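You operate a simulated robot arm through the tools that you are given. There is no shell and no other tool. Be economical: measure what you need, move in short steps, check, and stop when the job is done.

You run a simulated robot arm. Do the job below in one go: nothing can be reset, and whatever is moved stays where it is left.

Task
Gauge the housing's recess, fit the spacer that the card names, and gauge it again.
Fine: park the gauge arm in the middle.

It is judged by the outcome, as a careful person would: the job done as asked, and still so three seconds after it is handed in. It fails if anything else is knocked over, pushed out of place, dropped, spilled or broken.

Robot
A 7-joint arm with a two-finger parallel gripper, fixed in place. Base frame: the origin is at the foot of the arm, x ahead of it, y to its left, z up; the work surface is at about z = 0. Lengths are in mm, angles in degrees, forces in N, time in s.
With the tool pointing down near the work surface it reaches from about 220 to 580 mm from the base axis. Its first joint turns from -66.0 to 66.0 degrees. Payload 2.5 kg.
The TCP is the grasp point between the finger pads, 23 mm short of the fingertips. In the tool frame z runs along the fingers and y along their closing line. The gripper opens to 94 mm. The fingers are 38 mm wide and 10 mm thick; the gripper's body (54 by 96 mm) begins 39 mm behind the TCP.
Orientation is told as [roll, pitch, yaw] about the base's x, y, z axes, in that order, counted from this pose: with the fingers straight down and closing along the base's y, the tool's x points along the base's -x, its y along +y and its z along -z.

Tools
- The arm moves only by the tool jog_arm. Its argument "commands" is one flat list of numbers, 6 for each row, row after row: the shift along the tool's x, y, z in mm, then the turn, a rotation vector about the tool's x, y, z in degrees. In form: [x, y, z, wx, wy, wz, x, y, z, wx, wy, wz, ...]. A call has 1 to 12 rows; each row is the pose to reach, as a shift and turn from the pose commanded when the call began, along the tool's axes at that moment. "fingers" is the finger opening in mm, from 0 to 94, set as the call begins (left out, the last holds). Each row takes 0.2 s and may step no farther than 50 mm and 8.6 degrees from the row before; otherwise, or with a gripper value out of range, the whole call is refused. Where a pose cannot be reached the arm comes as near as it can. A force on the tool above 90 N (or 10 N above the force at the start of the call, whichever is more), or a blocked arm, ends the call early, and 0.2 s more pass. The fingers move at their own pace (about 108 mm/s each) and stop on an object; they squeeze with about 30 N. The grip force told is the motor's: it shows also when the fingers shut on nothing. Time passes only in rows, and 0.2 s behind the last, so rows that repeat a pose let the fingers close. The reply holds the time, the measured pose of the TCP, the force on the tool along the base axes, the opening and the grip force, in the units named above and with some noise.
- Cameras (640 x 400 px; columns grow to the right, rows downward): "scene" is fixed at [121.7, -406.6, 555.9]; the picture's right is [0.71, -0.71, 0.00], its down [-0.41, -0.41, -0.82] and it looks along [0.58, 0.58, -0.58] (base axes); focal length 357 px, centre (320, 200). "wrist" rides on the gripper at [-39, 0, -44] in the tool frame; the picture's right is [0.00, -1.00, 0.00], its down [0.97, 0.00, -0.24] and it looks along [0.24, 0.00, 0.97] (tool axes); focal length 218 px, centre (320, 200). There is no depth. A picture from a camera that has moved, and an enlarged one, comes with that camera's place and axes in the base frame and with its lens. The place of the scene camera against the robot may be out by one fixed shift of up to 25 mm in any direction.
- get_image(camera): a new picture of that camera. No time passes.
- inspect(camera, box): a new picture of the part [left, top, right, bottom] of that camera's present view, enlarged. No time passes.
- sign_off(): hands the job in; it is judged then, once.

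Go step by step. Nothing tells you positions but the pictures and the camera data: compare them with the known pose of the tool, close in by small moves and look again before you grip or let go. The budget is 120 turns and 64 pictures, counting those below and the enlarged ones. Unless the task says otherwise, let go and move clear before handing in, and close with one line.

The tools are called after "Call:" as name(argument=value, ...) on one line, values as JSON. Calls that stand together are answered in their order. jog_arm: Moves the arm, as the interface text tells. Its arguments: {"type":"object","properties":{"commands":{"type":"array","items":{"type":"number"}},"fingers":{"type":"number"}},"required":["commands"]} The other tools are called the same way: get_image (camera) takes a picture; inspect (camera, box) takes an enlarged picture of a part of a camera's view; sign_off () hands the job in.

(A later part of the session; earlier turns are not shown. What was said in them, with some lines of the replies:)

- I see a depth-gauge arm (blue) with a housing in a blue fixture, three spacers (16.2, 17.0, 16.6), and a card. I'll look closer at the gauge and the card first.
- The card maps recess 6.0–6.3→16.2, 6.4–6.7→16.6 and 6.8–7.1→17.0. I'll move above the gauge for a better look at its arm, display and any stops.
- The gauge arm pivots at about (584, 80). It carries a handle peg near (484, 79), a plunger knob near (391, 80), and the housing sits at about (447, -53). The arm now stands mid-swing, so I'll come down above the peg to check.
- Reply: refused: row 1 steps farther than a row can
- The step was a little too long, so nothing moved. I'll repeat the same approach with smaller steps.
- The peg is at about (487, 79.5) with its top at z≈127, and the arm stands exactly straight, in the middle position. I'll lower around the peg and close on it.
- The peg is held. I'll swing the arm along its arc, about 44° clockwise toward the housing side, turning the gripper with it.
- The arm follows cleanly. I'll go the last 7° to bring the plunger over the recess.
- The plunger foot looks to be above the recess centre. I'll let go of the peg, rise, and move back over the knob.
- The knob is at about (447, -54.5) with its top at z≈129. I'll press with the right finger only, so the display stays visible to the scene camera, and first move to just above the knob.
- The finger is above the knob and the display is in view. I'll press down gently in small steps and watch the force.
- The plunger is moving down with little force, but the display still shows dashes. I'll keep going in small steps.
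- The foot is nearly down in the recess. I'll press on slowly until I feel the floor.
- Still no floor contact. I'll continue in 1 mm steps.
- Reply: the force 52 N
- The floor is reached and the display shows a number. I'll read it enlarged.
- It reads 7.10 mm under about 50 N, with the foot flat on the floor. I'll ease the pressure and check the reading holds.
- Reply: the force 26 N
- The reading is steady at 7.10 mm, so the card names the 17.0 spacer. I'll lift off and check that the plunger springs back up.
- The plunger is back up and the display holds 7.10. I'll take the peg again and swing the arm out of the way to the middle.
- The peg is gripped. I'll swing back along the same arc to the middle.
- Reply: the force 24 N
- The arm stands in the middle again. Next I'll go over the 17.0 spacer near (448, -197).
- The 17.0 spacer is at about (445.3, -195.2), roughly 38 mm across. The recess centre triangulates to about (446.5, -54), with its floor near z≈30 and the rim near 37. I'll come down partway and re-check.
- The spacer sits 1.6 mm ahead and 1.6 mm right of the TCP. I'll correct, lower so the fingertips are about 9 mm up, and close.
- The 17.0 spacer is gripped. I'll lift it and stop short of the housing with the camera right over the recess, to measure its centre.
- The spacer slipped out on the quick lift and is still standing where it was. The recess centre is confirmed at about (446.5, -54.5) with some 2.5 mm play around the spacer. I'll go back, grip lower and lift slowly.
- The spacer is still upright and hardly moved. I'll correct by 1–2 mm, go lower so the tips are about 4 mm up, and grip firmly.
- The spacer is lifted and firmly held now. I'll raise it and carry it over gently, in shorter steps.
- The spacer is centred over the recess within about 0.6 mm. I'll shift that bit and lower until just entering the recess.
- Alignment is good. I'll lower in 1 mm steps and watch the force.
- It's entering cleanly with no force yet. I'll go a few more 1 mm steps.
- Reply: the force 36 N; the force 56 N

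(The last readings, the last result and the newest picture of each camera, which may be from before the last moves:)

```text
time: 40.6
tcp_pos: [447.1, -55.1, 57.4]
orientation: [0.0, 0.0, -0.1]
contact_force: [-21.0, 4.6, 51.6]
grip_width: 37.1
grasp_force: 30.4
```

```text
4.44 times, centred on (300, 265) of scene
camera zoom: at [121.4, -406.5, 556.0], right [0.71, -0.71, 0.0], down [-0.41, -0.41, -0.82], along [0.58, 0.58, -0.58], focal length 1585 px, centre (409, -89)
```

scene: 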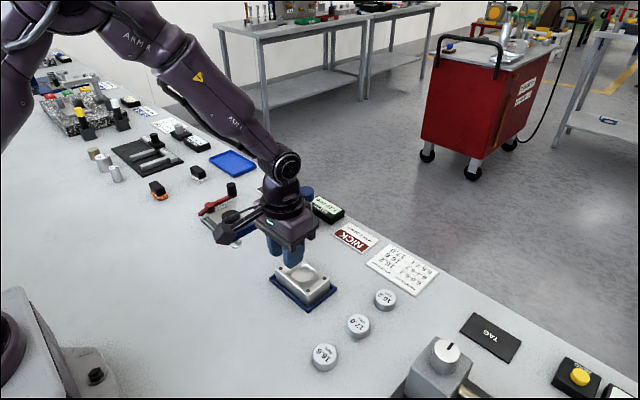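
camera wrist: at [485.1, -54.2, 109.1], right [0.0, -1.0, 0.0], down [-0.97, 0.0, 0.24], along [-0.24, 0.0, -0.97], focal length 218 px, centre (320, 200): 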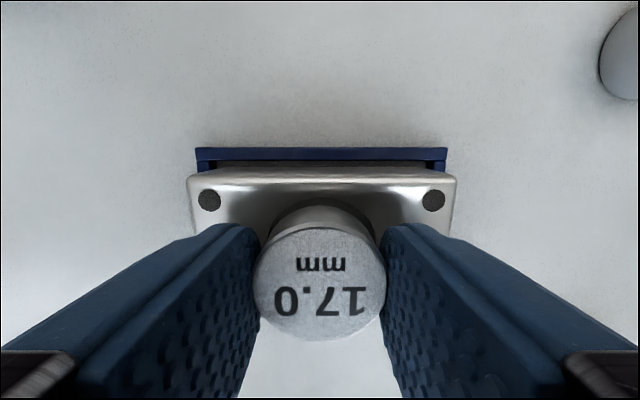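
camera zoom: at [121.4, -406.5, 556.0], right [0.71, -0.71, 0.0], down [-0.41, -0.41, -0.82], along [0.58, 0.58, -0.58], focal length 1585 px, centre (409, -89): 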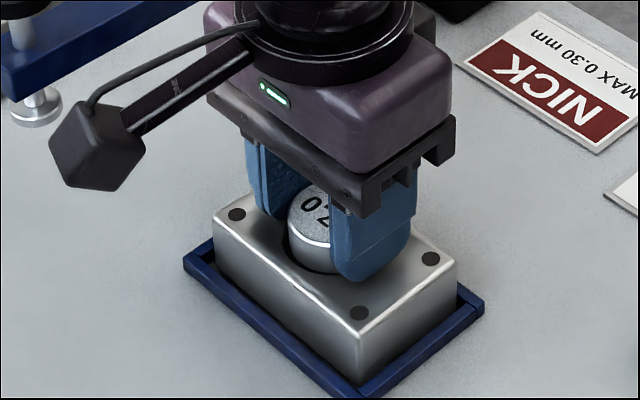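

There is solid contact at the expected seating height. I'll ease back up until the load is gone, open, and lift away.

Call:
jog_arm(commands=[0, 0, -1, 0, 0, 0, 0, 0, -2, 0, 0, 0, 0, 0, -2, 0, 0, 0])

Call:
jog_arm(commands=[0, 0, 0, 0, 0, 0, 0, 0, 0, 0, 0, 0], fingers=60)

Call:
jog_arm(commands=[0, 0, -15, 0, 0, 0, 0, 0, -50, 0, 0, 0, 5, 0, -90, 0, 0, 0, 10, 0, -130, 0, 0, 0, 10, 0, -130, 0, 0, 0])

Call:
get_image(camera="wrist")

Call:
inspect(camera="scene", box=[250, 220, 350, 310])

```text
time: 41.4
tcp_pos: [448.1, -55.4, 56.4]
orientation: [0.0, -0.2, 0.0]
contact_force: [2.6, 0.5, 17.9]
grip_width: 37.0
grasp_force: 30.2
```

```text
time: 42.0
tcp_pos: [446.3, -55.7, 57.8]
orientation: [-0.2, -0.2, -0.1]
contact_force: [2.8, -17.2, 18.9]
grip_width: 52.9
grasp_force: 0.1
```

```text
time: 43.2
tcp_pos: [434.8, -53.9, 186.3]
orientation: [0.0, 0.2, 0.0]
contact_force: [-0.7, -0.6, -0.5]
grip_width: 59.9
grasp_force: 0.0
```

```text
20 pictures are left
camera wrist: at [473.5, -54.7, 231.8], right [0.0, -1.0, 0.0], down [-0.97, 0.0, 0.24], along [-0.24, 0.0, -0.97], focal length 218 px, centre (320, 200)
```

wrist: 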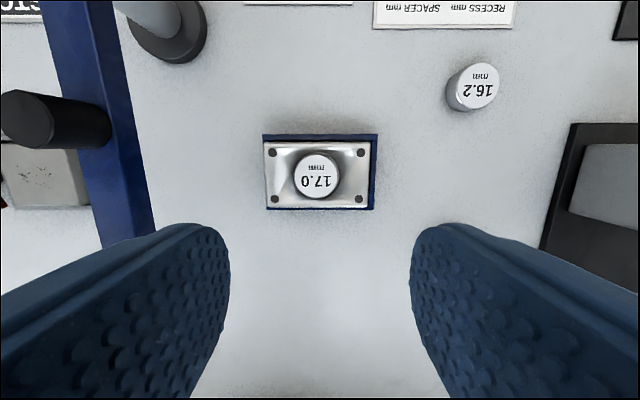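

```text
4.44 times, centred on (300, 265) of scene
camera zoom: at [121.7, -406.6, 555.9], right [0.71, -0.71, 0.0], down [-0.41, -0.41, -0.82], along [0.58, 0.58, -0.58], focal length 1585 px, centre (409, -89)
```

zoom: 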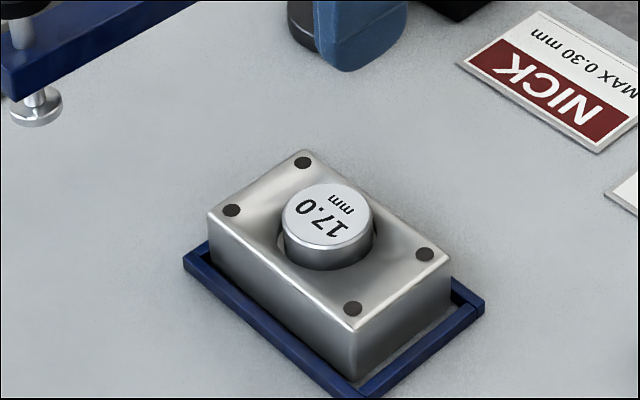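

The spacer sits flat in the recess, but the housing seems to have slid about 3 mm to the left within its tray when the fingers opened. I'll look closer.

Call:
inspect(camera="wrist", box=[255, 125, 385, 215])

```text
4.44 times, centred on (320, 170) of wrist
camera zoom: at [473.5, -54.7, 231.8], right [0.0, -1.0, 0.0], down [-0.97, 0.0, 0.24], along [-0.24, 0.0, -0.97], focal length 970 px, centre (320, 333)
```

zoom: 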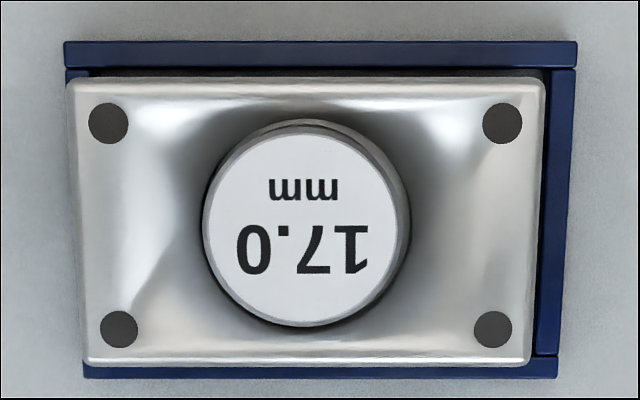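

The housing rests against its tray's left wall, 3 mm off its original centred place. I'll nudge it back gently with closed fingers from the left side.

Call:
jog_arm(commands=[-5, 38, 0, 0, 0, 0, -11, 76, 0, 0, 0, 0, -11, 76, 45, 0, 0, 0, -11, 76, 90, 0, 0, 0, -11, 76, 130, 0, 0, 0, -11, 76, 145, 0, 0, 0, -11, 76, 145, 0, 0, 0], fingers=0)

Call:
get_image(camera="wrist")

```text
time: 44.6
tcp_pos: [447.3, 23.5, 56.9]
orientation: [0.1, 0.0, 0.5]
contact_force: [-4.4, -1.3, 7.5]
grip_width: 0.0
grasp_force: 30.4
stopped in row 6: the force on the tool passed its limit (the readings are from after the stop); the commanded pose is now the measured one
```

```text
17 pictures are left
camera wrist: at [486.7, 22.9, 102.0], right [0.01, -1.0, 0.0], down [-0.97, -0.01, 0.24], along [-0.24, 0.0, -0.97], focal length 218 px, centre (320, 200)
```

wrist: 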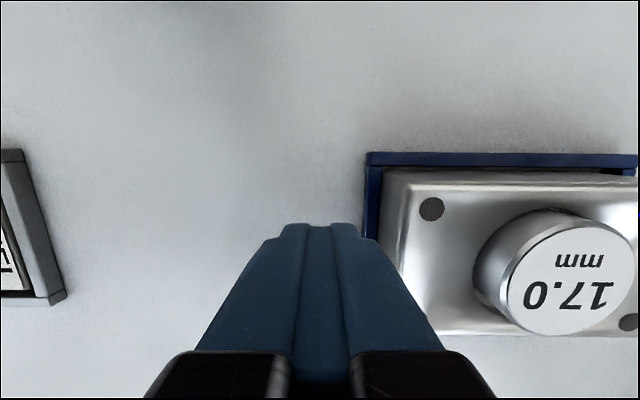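

The gripper body touched the gauge arm's top edge because I came down too close to it. I'll back up and check the gauge before going on.

Call:
jog_arm(commands=[0, 0, -10, 0, 0, 0, 0, -5, -40, 0, 0, 0, 0, -9, -40, 0, 0, 0, 0, -9, -40, 0, 0, 0])

Call:
inspect(camera="scene", box=[200, 160, 360, 310])

```text
time: 45.6
tcp_pos: [448.8, 14.2, 96.0]
orientation: [0.1, 0.2, 0.5]
contact_force: [0.6, 1.0, 0.5]
grip_width: 0.1
grasp_force: 29.4
```

```text
2.67 times, centred on (280, 235) of scene
camera zoom: at [121.7, -406.6, 555.9], right [0.71, -0.71, 0.0], down [-0.41, -0.41, -0.82], along [0.58, 0.58, -0.58], focal length 951 px, centre (427, 107)
```

zoom: 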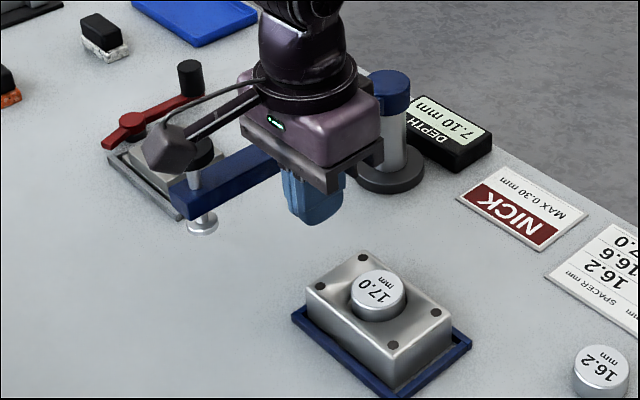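

The gauge arm and display look unchanged. From here, 10 mm farther from the arm, I'll lower beside the housing and check.

Call:
jog_arm(commands=[0, 0, 15, 0, 0, 0, 0, 0, 30, 0, 0, 0, 0, 0, 42, 0, 0, 0, 0, 0, 54, 0, 0, 0, 0, 0, 54, 0, 0, 0])

Call:
get_image(camera="wrist")

```text
time: 46.8
tcp_pos: [447.8, 14.9, 40.5]
orientation: [0.1, 0.1, 0.5]
contact_force: [0.3, 0.6, 0.0]
grip_width: 0.0
grasp_force: 29.9
```

```text
15 pictures are left
camera wrist: at [486.2, 14.2, 86.6], right [0.01, -1.0, 0.0], down [-0.97, -0.01, 0.24], along [-0.24, 0.0, -0.97], focal length 218 px, centre (320, 200)
```

wrist: 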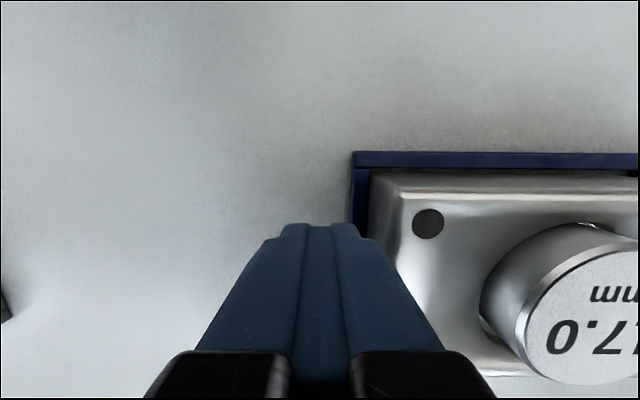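

I'm clear beside the housing. I'll push right in small steps up to the expected contact.

Call:
jog_arm(commands=[0, -3, 0, 0, 0, 0, 0, -5, 0, 0, 0, 0, 0, -6, 0, 0, 0, 0, 0, -7, 0, 0, 0, 0, 0, -7, 0, 0, 0, 0])

Call:
jog_arm(commands=[0, -1, 0, 0, 0, 0, 0, -2, 0, 0, 0, 0, 0, -2, 0, 0, 0, 0])

Call:
inspect(camera="scene", box=[250, 220, 350, 310])

```text
time: 48.0
tcp_pos: [448.8, 6.9, 42.8]
orientation: [0.1, 0.1, 0.5]
contact_force: [0.2, -0.3, -0.3]
grip_width: 0.0
grasp_force: 29.8
```

```text
time: 48.8
tcp_pos: [447.9, 4.2, 42.3]
orientation: [0.1, 0.1, 0.5]
contact_force: [-0.7, 1.8, 0.6]
grip_width: 0.0
grasp_force: 29.6
```

```text
4.44 times, centred on (300, 265) of scene
camera zoom: at [121.7, -406.6, 555.9], right [0.71, -0.71, 0.0], down [-0.41, -0.41, -0.82], along [0.58, 0.58, -0.58], focal length 1585 px, centre (409, -89)
```

zoom: 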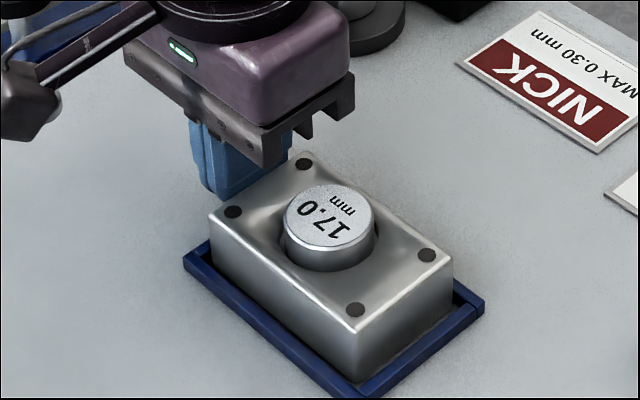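

The housing moved back by about 1.3 mm. I'll push about 1.7 mm more.

Call:
jog_arm(commands=[0, -1, 0, 0, 0, 0, 0, -1.7, 0, 0, 0, 0, 0, -1.7, 0, 0, 0, 0])

Call:
inspect(camera="scene", box=[250, 220, 350, 310])

```text
time: 49.6
tcp_pos: [446.3, 2.7, 41.9]
orientation: [0.1, 0.1, 0.4]
contact_force: [0.5, 3.7, 4.1]
grip_width: 0.0
grasp_force: 29.4
```

```text
4.44 times, centred on (300, 265) of scene
camera zoom: at [121.7, -406.6, 555.9], right [0.71, -0.71, 0.0], down [-0.41, -0.41, -0.82], along [0.58, 0.58, -0.58], focal length 1585 px, centre (409, -89)
```

zoom: 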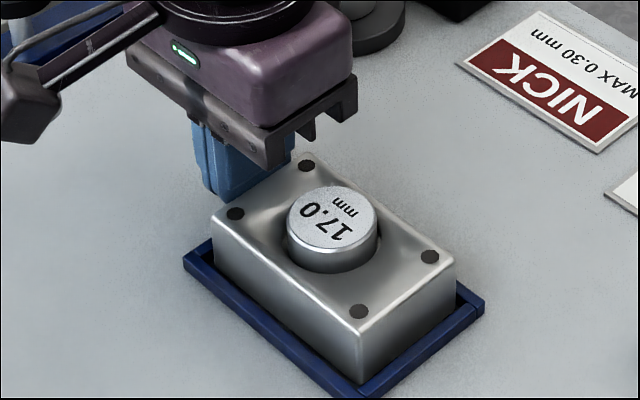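

The housing is back within about 1 mm of its original place. I'll retreat upward with the fingers closed, then go to the peg.

Call:
jog_arm(commands=[0, 10, 0, 0, 0, 0, 0, 10, -45, 0, 0, 0, 0, 10, -90, 0, 0, 0, 0, 10, -135, 0, 0, 0, 0, 10, -158, 0, 0, 0, -20, 45, -158, 0, 0, 0.5, -41, 77.5, -158, 0, 0, 0.5, -41, 77.5, -158, 0, 0, 0.5])

Call:
jog_arm(commands=[0, 0, 0, 0, 0, 0, 0, 0, 0, 0, 0, 0, 0, 0, 0, 0, 0, 0], fingers=94)

Call:
get_image(camera="wrist")

```text
time: 51.4
tcp_pos: [489.2, 79.1, 200.6]
orientation: [0.1, 0.1, 0.0]
contact_force: [-1.0, -0.3, -0.5]
grip_width: 0.1
grasp_force: 29.6
```

```text
time: 52.2
tcp_pos: [487.2, 79.4, 199.7]
orientation: [0.1, 0.0, 0.1]
contact_force: [-0.1, 0.2, 0.5]
grip_width: 93.9
grasp_force: 0.1
```

```text
12 pictures are left
camera wrist: at [526.8, 78.9, 245.2], right [0.0, -1.0, 0.0], down [-0.97, 0.0, 0.24], along [-0.24, 0.0, -0.97], focal length 218 px, centre (320, 200)
```

wrist: 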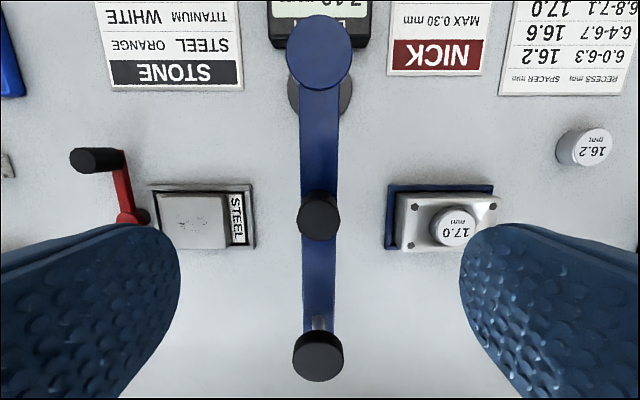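

The arm is still straight and the peg is centred. I'll lower, grip and swing the arm over the housing again; the plunger foot should clear the spacer by about 10 mm.

Call:
jog_arm(commands=[0, 0, 40, 0, 0, 0, 0, 0, 70, 0, 0, 0, 0, 0, 80.5, 0, 0, 0, 0, 0, 80.5, 0, 0, 0])

Call:
jog_arm(commands=[0, 0, 0, 0, 0, 0, 0, 0, 0, 0, 0, 0, 0, 0, 0, 0, 0, 0], fingers=15)

Call:
jog_arm(commands=[-0.81, -12.53, 0, 0, 0, -7.4, -3.23, -24.85, 0, 0, 0, -14.8, -4.5, -29.4, 0, 0, 0, -17.5, -4.5, -29.4, 0, 0, 0, -17.5])

Call:
inspect(camera="scene", box=[220, 180, 380, 310])

```text
time: 53.2
tcp_pos: [488.1, 80.4, 120.8]
orientation: [0.1, 0.0, 0.0]
contact_force: [-0.8, -0.2, 0.0]
grip_width: 94.4
grasp_force: 0.1
```

```text
time: 54.0
tcp_pos: [487.8, 79.7, 120.2]
orientation: [0.1, 0.1, 0.1]
contact_force: [2.4, 0.4, 0.2]
grip_width: 26.0
grasp_force: 44.2
```

```text
time: 55.0
tcp_pos: [491.5, 52.5, 120.4]
orientation: [0.3, 0.0, 17.6]
contact_force: [-4.3, 4.1, -0.7]
grip_width: 25.8
grasp_force: 44.9
```

```text
3.08 times, centred on (300, 245) of scene
camera zoom: at [121.7, -406.6, 555.9], right [0.71, -0.71, 0.0], down [-0.41, -0.41, -0.82], along [0.58, 0.58, -0.58], focal length 1097 px, centre (382, 62)
```

zoom: 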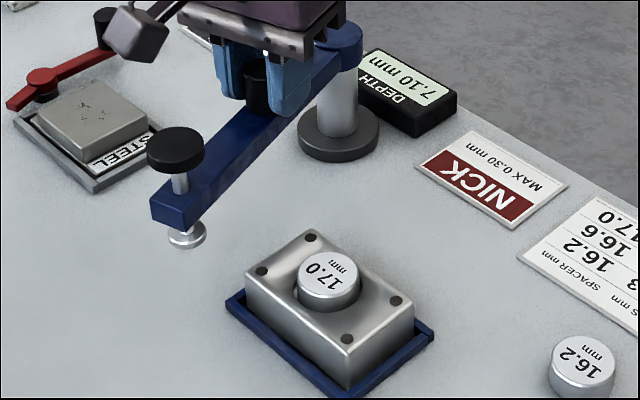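

The foot bottom is at about z≈56 and the spacer top at ≈47, so it will clear. I'll finish the swing to about 44°.

Call:
jog_arm(commands=[-0.81, -12.53, 0, 0, 0, -7.4, -3.23, -24.85, 0, 0, 0, -14.8, -7.21, -36.76, 0, 0, 0, -22.2, -10.45, -43.87, 0, 0, 0, -26.8, -10.45, -43.87, 0, 0, 0, -26.8])

Call:
jog_arm(commands=[0, 0, 0, 0, 0, 0, 0, 0, 0, 0, 0, 0, 0, 0, -30, 0, 0, 0, 0, 0, -75, 0, 0, 0, 35, 0, -75, 0, 0, 0, 35, 0, -75, 0, 0, 0], fingers=60)

Call:
get_image(camera="wrist")

Call:
inspect(camera="scene", box=[220, 180, 380, 310])

```text
time: 56.2
tcp_pos: [515.5, 16.0, 120.0]
orientation: [0.4, 0.0, 44.5]
contact_force: [-28.2, 11.9, 31.7]
grip_width: 25.7
grasp_force: 44.8
```

```text
time: 57.6
tcp_pos: [492.6, -11.6, 195.6]
orientation: [0.1, 0.0, 44.3]
contact_force: [0.2, -0.6, 0.2]
grip_width: 59.8
grasp_force: 0.0
```

```text
10 pictures are left
camera wrist: at [520.0, 15.8, 241.3], right [0.7, -0.72, 0.0], down [-0.69, -0.68, 0.24], along [-0.17, -0.17, -0.97], focal length 218 px, centre (320, 200)
```

wrist: 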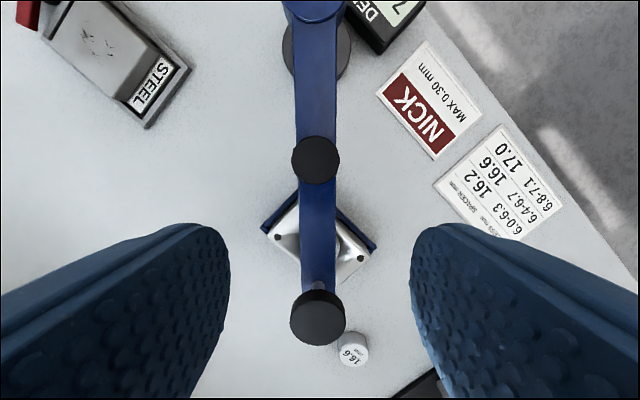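

```text
3.08 times, centred on (300, 245) of scene
camera zoom: at [121.7, -406.6, 555.9], right [0.71, -0.71, 0.0], down [-0.41, -0.41, -0.82], along [0.58, 0.58, -0.58], focal length 1097 px, centre (382, 62)
```

zoom: 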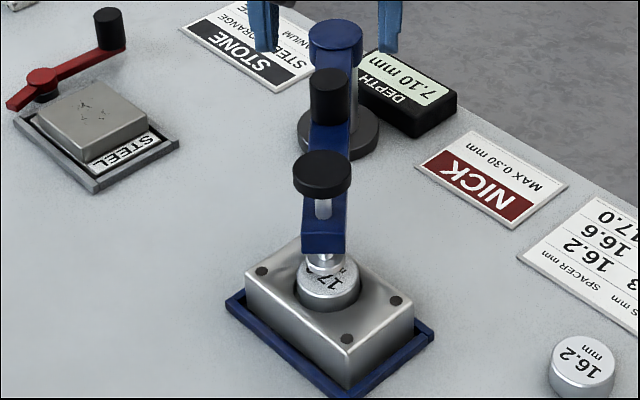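

The foot is over the spacer. I'll move the right finger above the knob again and press.

Call:
jog_arm(commands=[31, 17, 0, 0, 0, 0, 61.5, 35.5, 0, 0, 0, 0, 61.5, 35.5, 25, 0, 0, 0, 61.5, 35.5, 40, 0, 0, 0, 61.5, 35.5, 46, 0, 0, 0, 61.5, 35.5, 50, 0, 0, 0, 61.5, 35.5, 50, 0, 0, 0])

Call:
jog_arm(commands=[0, 0, 1, 0, 0, 0, 0, 0, 2, 0, 0, 0, 0, 0, 3, 0, 0, 0, 0, 0, 4, 0, 0, 0, 0, 0, 4, 0, 0, 0])

Call:
inspect(camera="scene", box=[240, 180, 380, 300])

```text
time: 59.2
tcp_pos: [422.1, -30.2, 145.7]
orientation: [0.1, 0.0, 44.2]
contact_force: [1.5, -0.1, 1.0]
grip_width: 59.8
grasp_force: 0.4
```

```text
time: 60.4
tcp_pos: [422.8, -29.3, 143.0]
orientation: [-0.1, -0.2, 44.3]
contact_force: [-7.6, -6.3, 28.0]
grip_width: 59.3
grasp_force: 0.0
```

```text
3.33 times, centred on (310, 240) of scene
camera zoom: at [121.5, -406.6, 556.0], right [0.71, -0.71, 0.0], down [-0.41, -0.41, -0.82], along [0.58, 0.58, -0.58], focal length 1189 px, centre (353, 67)
```

zoom: 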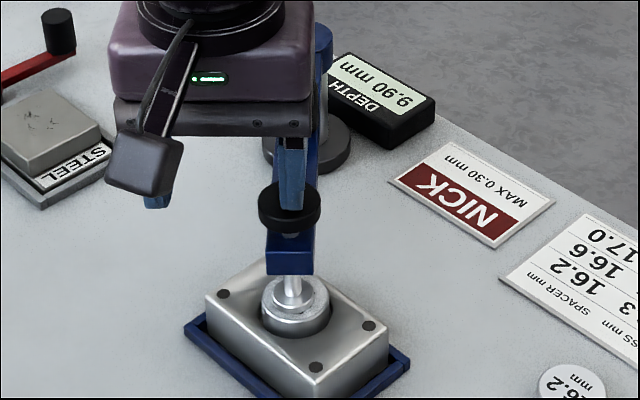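

The display reads 9.90 mm, exactly 17.0 − 7.10, so the spacer is fully seated. I'll lift off and take the peg to park the arm.

Call:
jog_arm(commands=[0, 0, -20, 0, 0, 0, 0, 0, -55, 0, 0, 0, -32, -12, -55, 0, 0, 0, -64, -24, -55, 0, 0, 0, -96.2, -34.5, -55, 0, 0, 0, -96.2, -34.5, -55, 0, 0, 0], fingers=94)

Call:
get_image(camera="wrist")

```text
time: 61.8
tcp_pos: [514.0, 12.2, 194.9]
orientation: [0.1, -0.1, 44.4]
contact_force: [0.5, -0.9, 0.5]
grip_width: 93.8
grasp_force: 0.1
```

```text
7 pictures are left
camera wrist: at [542.9, 39.0, 239.8], right [0.7, -0.72, 0.0], down [-0.69, -0.68, 0.24], along [-0.17, -0.17, -0.97], focal length 218 px, centre (320, 200)
```

wrist: 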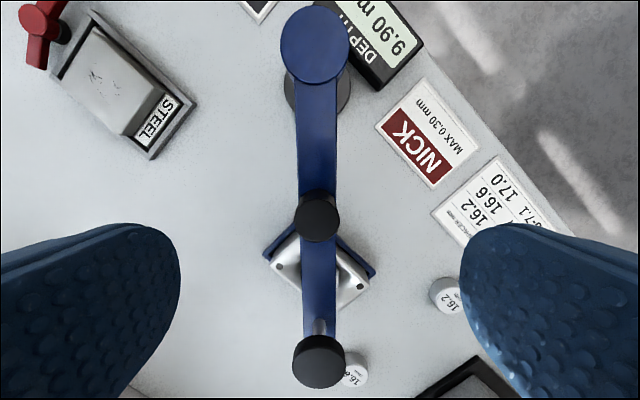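

The peg is centred between the fingers. I'll lower, grip and swing back to the middle.

Call:
jog_arm(commands=[0, 0, 40, 0, 0, 0, 0, 0, 75, 0, 0, 0, 0, 0, 75, 0, 0, 0])

Call:
jog_arm(commands=[0, 0, 0, 0, 0, 0, 0, 0, 0, 0, 0, 0, 0, 0, 0, 0, 0, 0], fingers=15)

Call:
jog_arm(commands=[-0.81, 12.53, 0, 0, 0, 7.4, -3.23, 24.85, 0, 0, 0, 14.8, -7.21, 36.76, 0, 0, 0, 22.2, -12.7, 48.06, 0, 0, 0, 29.6, -19.59, 58.56, 0, 0, 0, 37, -27.66, 67.96, 0, 0, 0, 44.3, -27.66, 67.96, 0, 0, 0, 44.3])

```text
time: 62.6
tcp_pos: [516.2, 13.5, 118.8]
orientation: [0.1, 0.0, 44.3]
contact_force: [-0.7, -0.6, -1.1]
grip_width: 93.9
grasp_force: 0.0
```

```text
time: 63.4
tcp_pos: [515.0, 14.6, 118.9]
orientation: [0.3, 0.1, 44.5]
contact_force: [-12.1, 5.9, 3.6]
grip_width: 26.0
grasp_force: 44.9
```

```text
time: 65.0
tcp_pos: [486.4, 83.3, 119.3]
orientation: [0.0, 0.0, -0.2]
contact_force: [12.6, -0.3, -19.6]
grip_width: 25.8
grasp_force: 45.7
```

I may have gone about 1–2 mm too far. I'll release, rise and measure the arm from above before any trim.

Call:
jog_arm(commands=[0, -1.3, 0, 0, 0, 0, 0, -1.3, 0, 0, 0, 0])

Call:
jog_arm(commands=[0, 0, 0, 0, 0, 0, 0, 0, 0, 0, 0, 0, 0, 0, -40, 0, 0, 0, 0, 0, -80, 0, 0, 0, 0, 0, -80, 0, 0, 0], fingers=94)

Call:
get_image(camera="wrist")

```text
time: 65.6
tcp_pos: [488.0, 81.8, 119.8]
orientation: [0.1, 0.1, 0.0]
contact_force: [17.8, 0.5, -21.7]
grip_width: 25.6
grasp_force: 45.4
```

```text
time: 66.8
tcp_pos: [486.8, 80.8, 198.7]
orientation: [0.0, 0.1, 0.1]
contact_force: [0.8, 0.8, -0.2]
grip_width: 94.0
grasp_force: 0.0
```

```text
6 pictures are left
camera wrist: at [526.7, 80.4, 244.5], right [0.0, -1.0, 0.0], down [-0.97, 0.0, 0.24], along [-0.24, 0.0, -0.97], focal length 218 px, centre (320, 200)
```

wrist: 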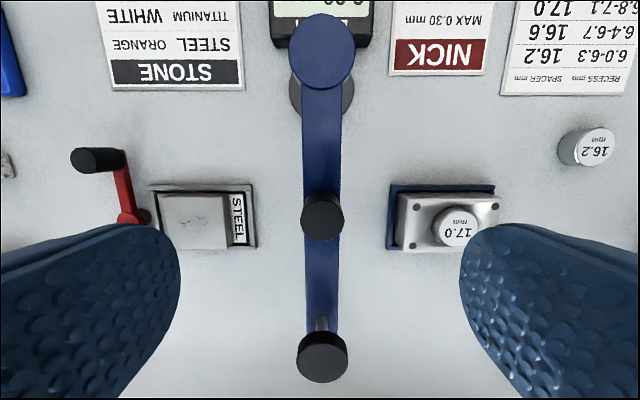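

The arm is straight: pivot, peg and knob line up in the middle. I'll rise clear and take a last look.

Call:
jog_arm(commands=[0, 0, -45, 0, 0, 0, 0, 0, -90, 0, 0, 0, 0, 0, -120, 0, 0, 0, 0, 0, -120, 0, 0, 0])

Call:
get_image(camera="scene")

Call:
get_image(camera="wrist")

```text
time: 67.8
tcp_pos: [489.3, 80.5, 319.0]
orientation: [0.1, 0.1, 0.0]
contact_force: [-0.9, 1.2, -0.3]
grip_width: 94.3
grasp_force: 0.1
```

```text
5 pictures are left
```

scene: 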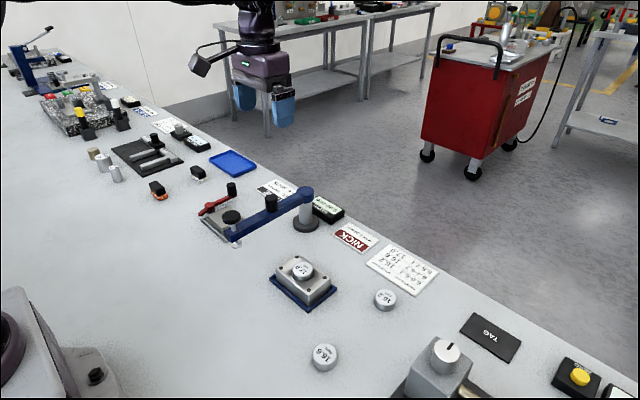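

```text
4 pictures are left
camera wrist: at [528.2, 79.6, 364.2], right [0.0, -1.0, 0.0], down [-0.97, 0.0, 0.24], along [-0.24, 0.0, -0.97], focal length 218 px, centre (320, 200)
```

wrist: 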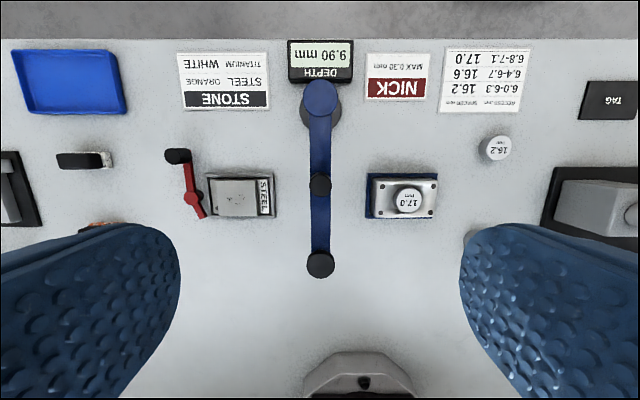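

Everything is in place: the spacer is seated, the display shows 9.90, the gauge arm is parked in the middle and the robot is clear. I'm handing in.

Call:
sign_off()

```text
The job is handed in.
```

The recess gauged 7.10 mm, so I fitted the 17.0 spacer; it gauged 9.90 mm afterwards (17.0 − 7.10, fully seated), and the gauge arm is parked in the middle. Along the way the spacer slipped from the fingers once (it stayed upright on the table), the housing slid about 3 mm in its tray (nudged back to within about 1 mm), and the gripper bumped something while coming down beside the gauge arm, most likely the arm itself, with no visible change.
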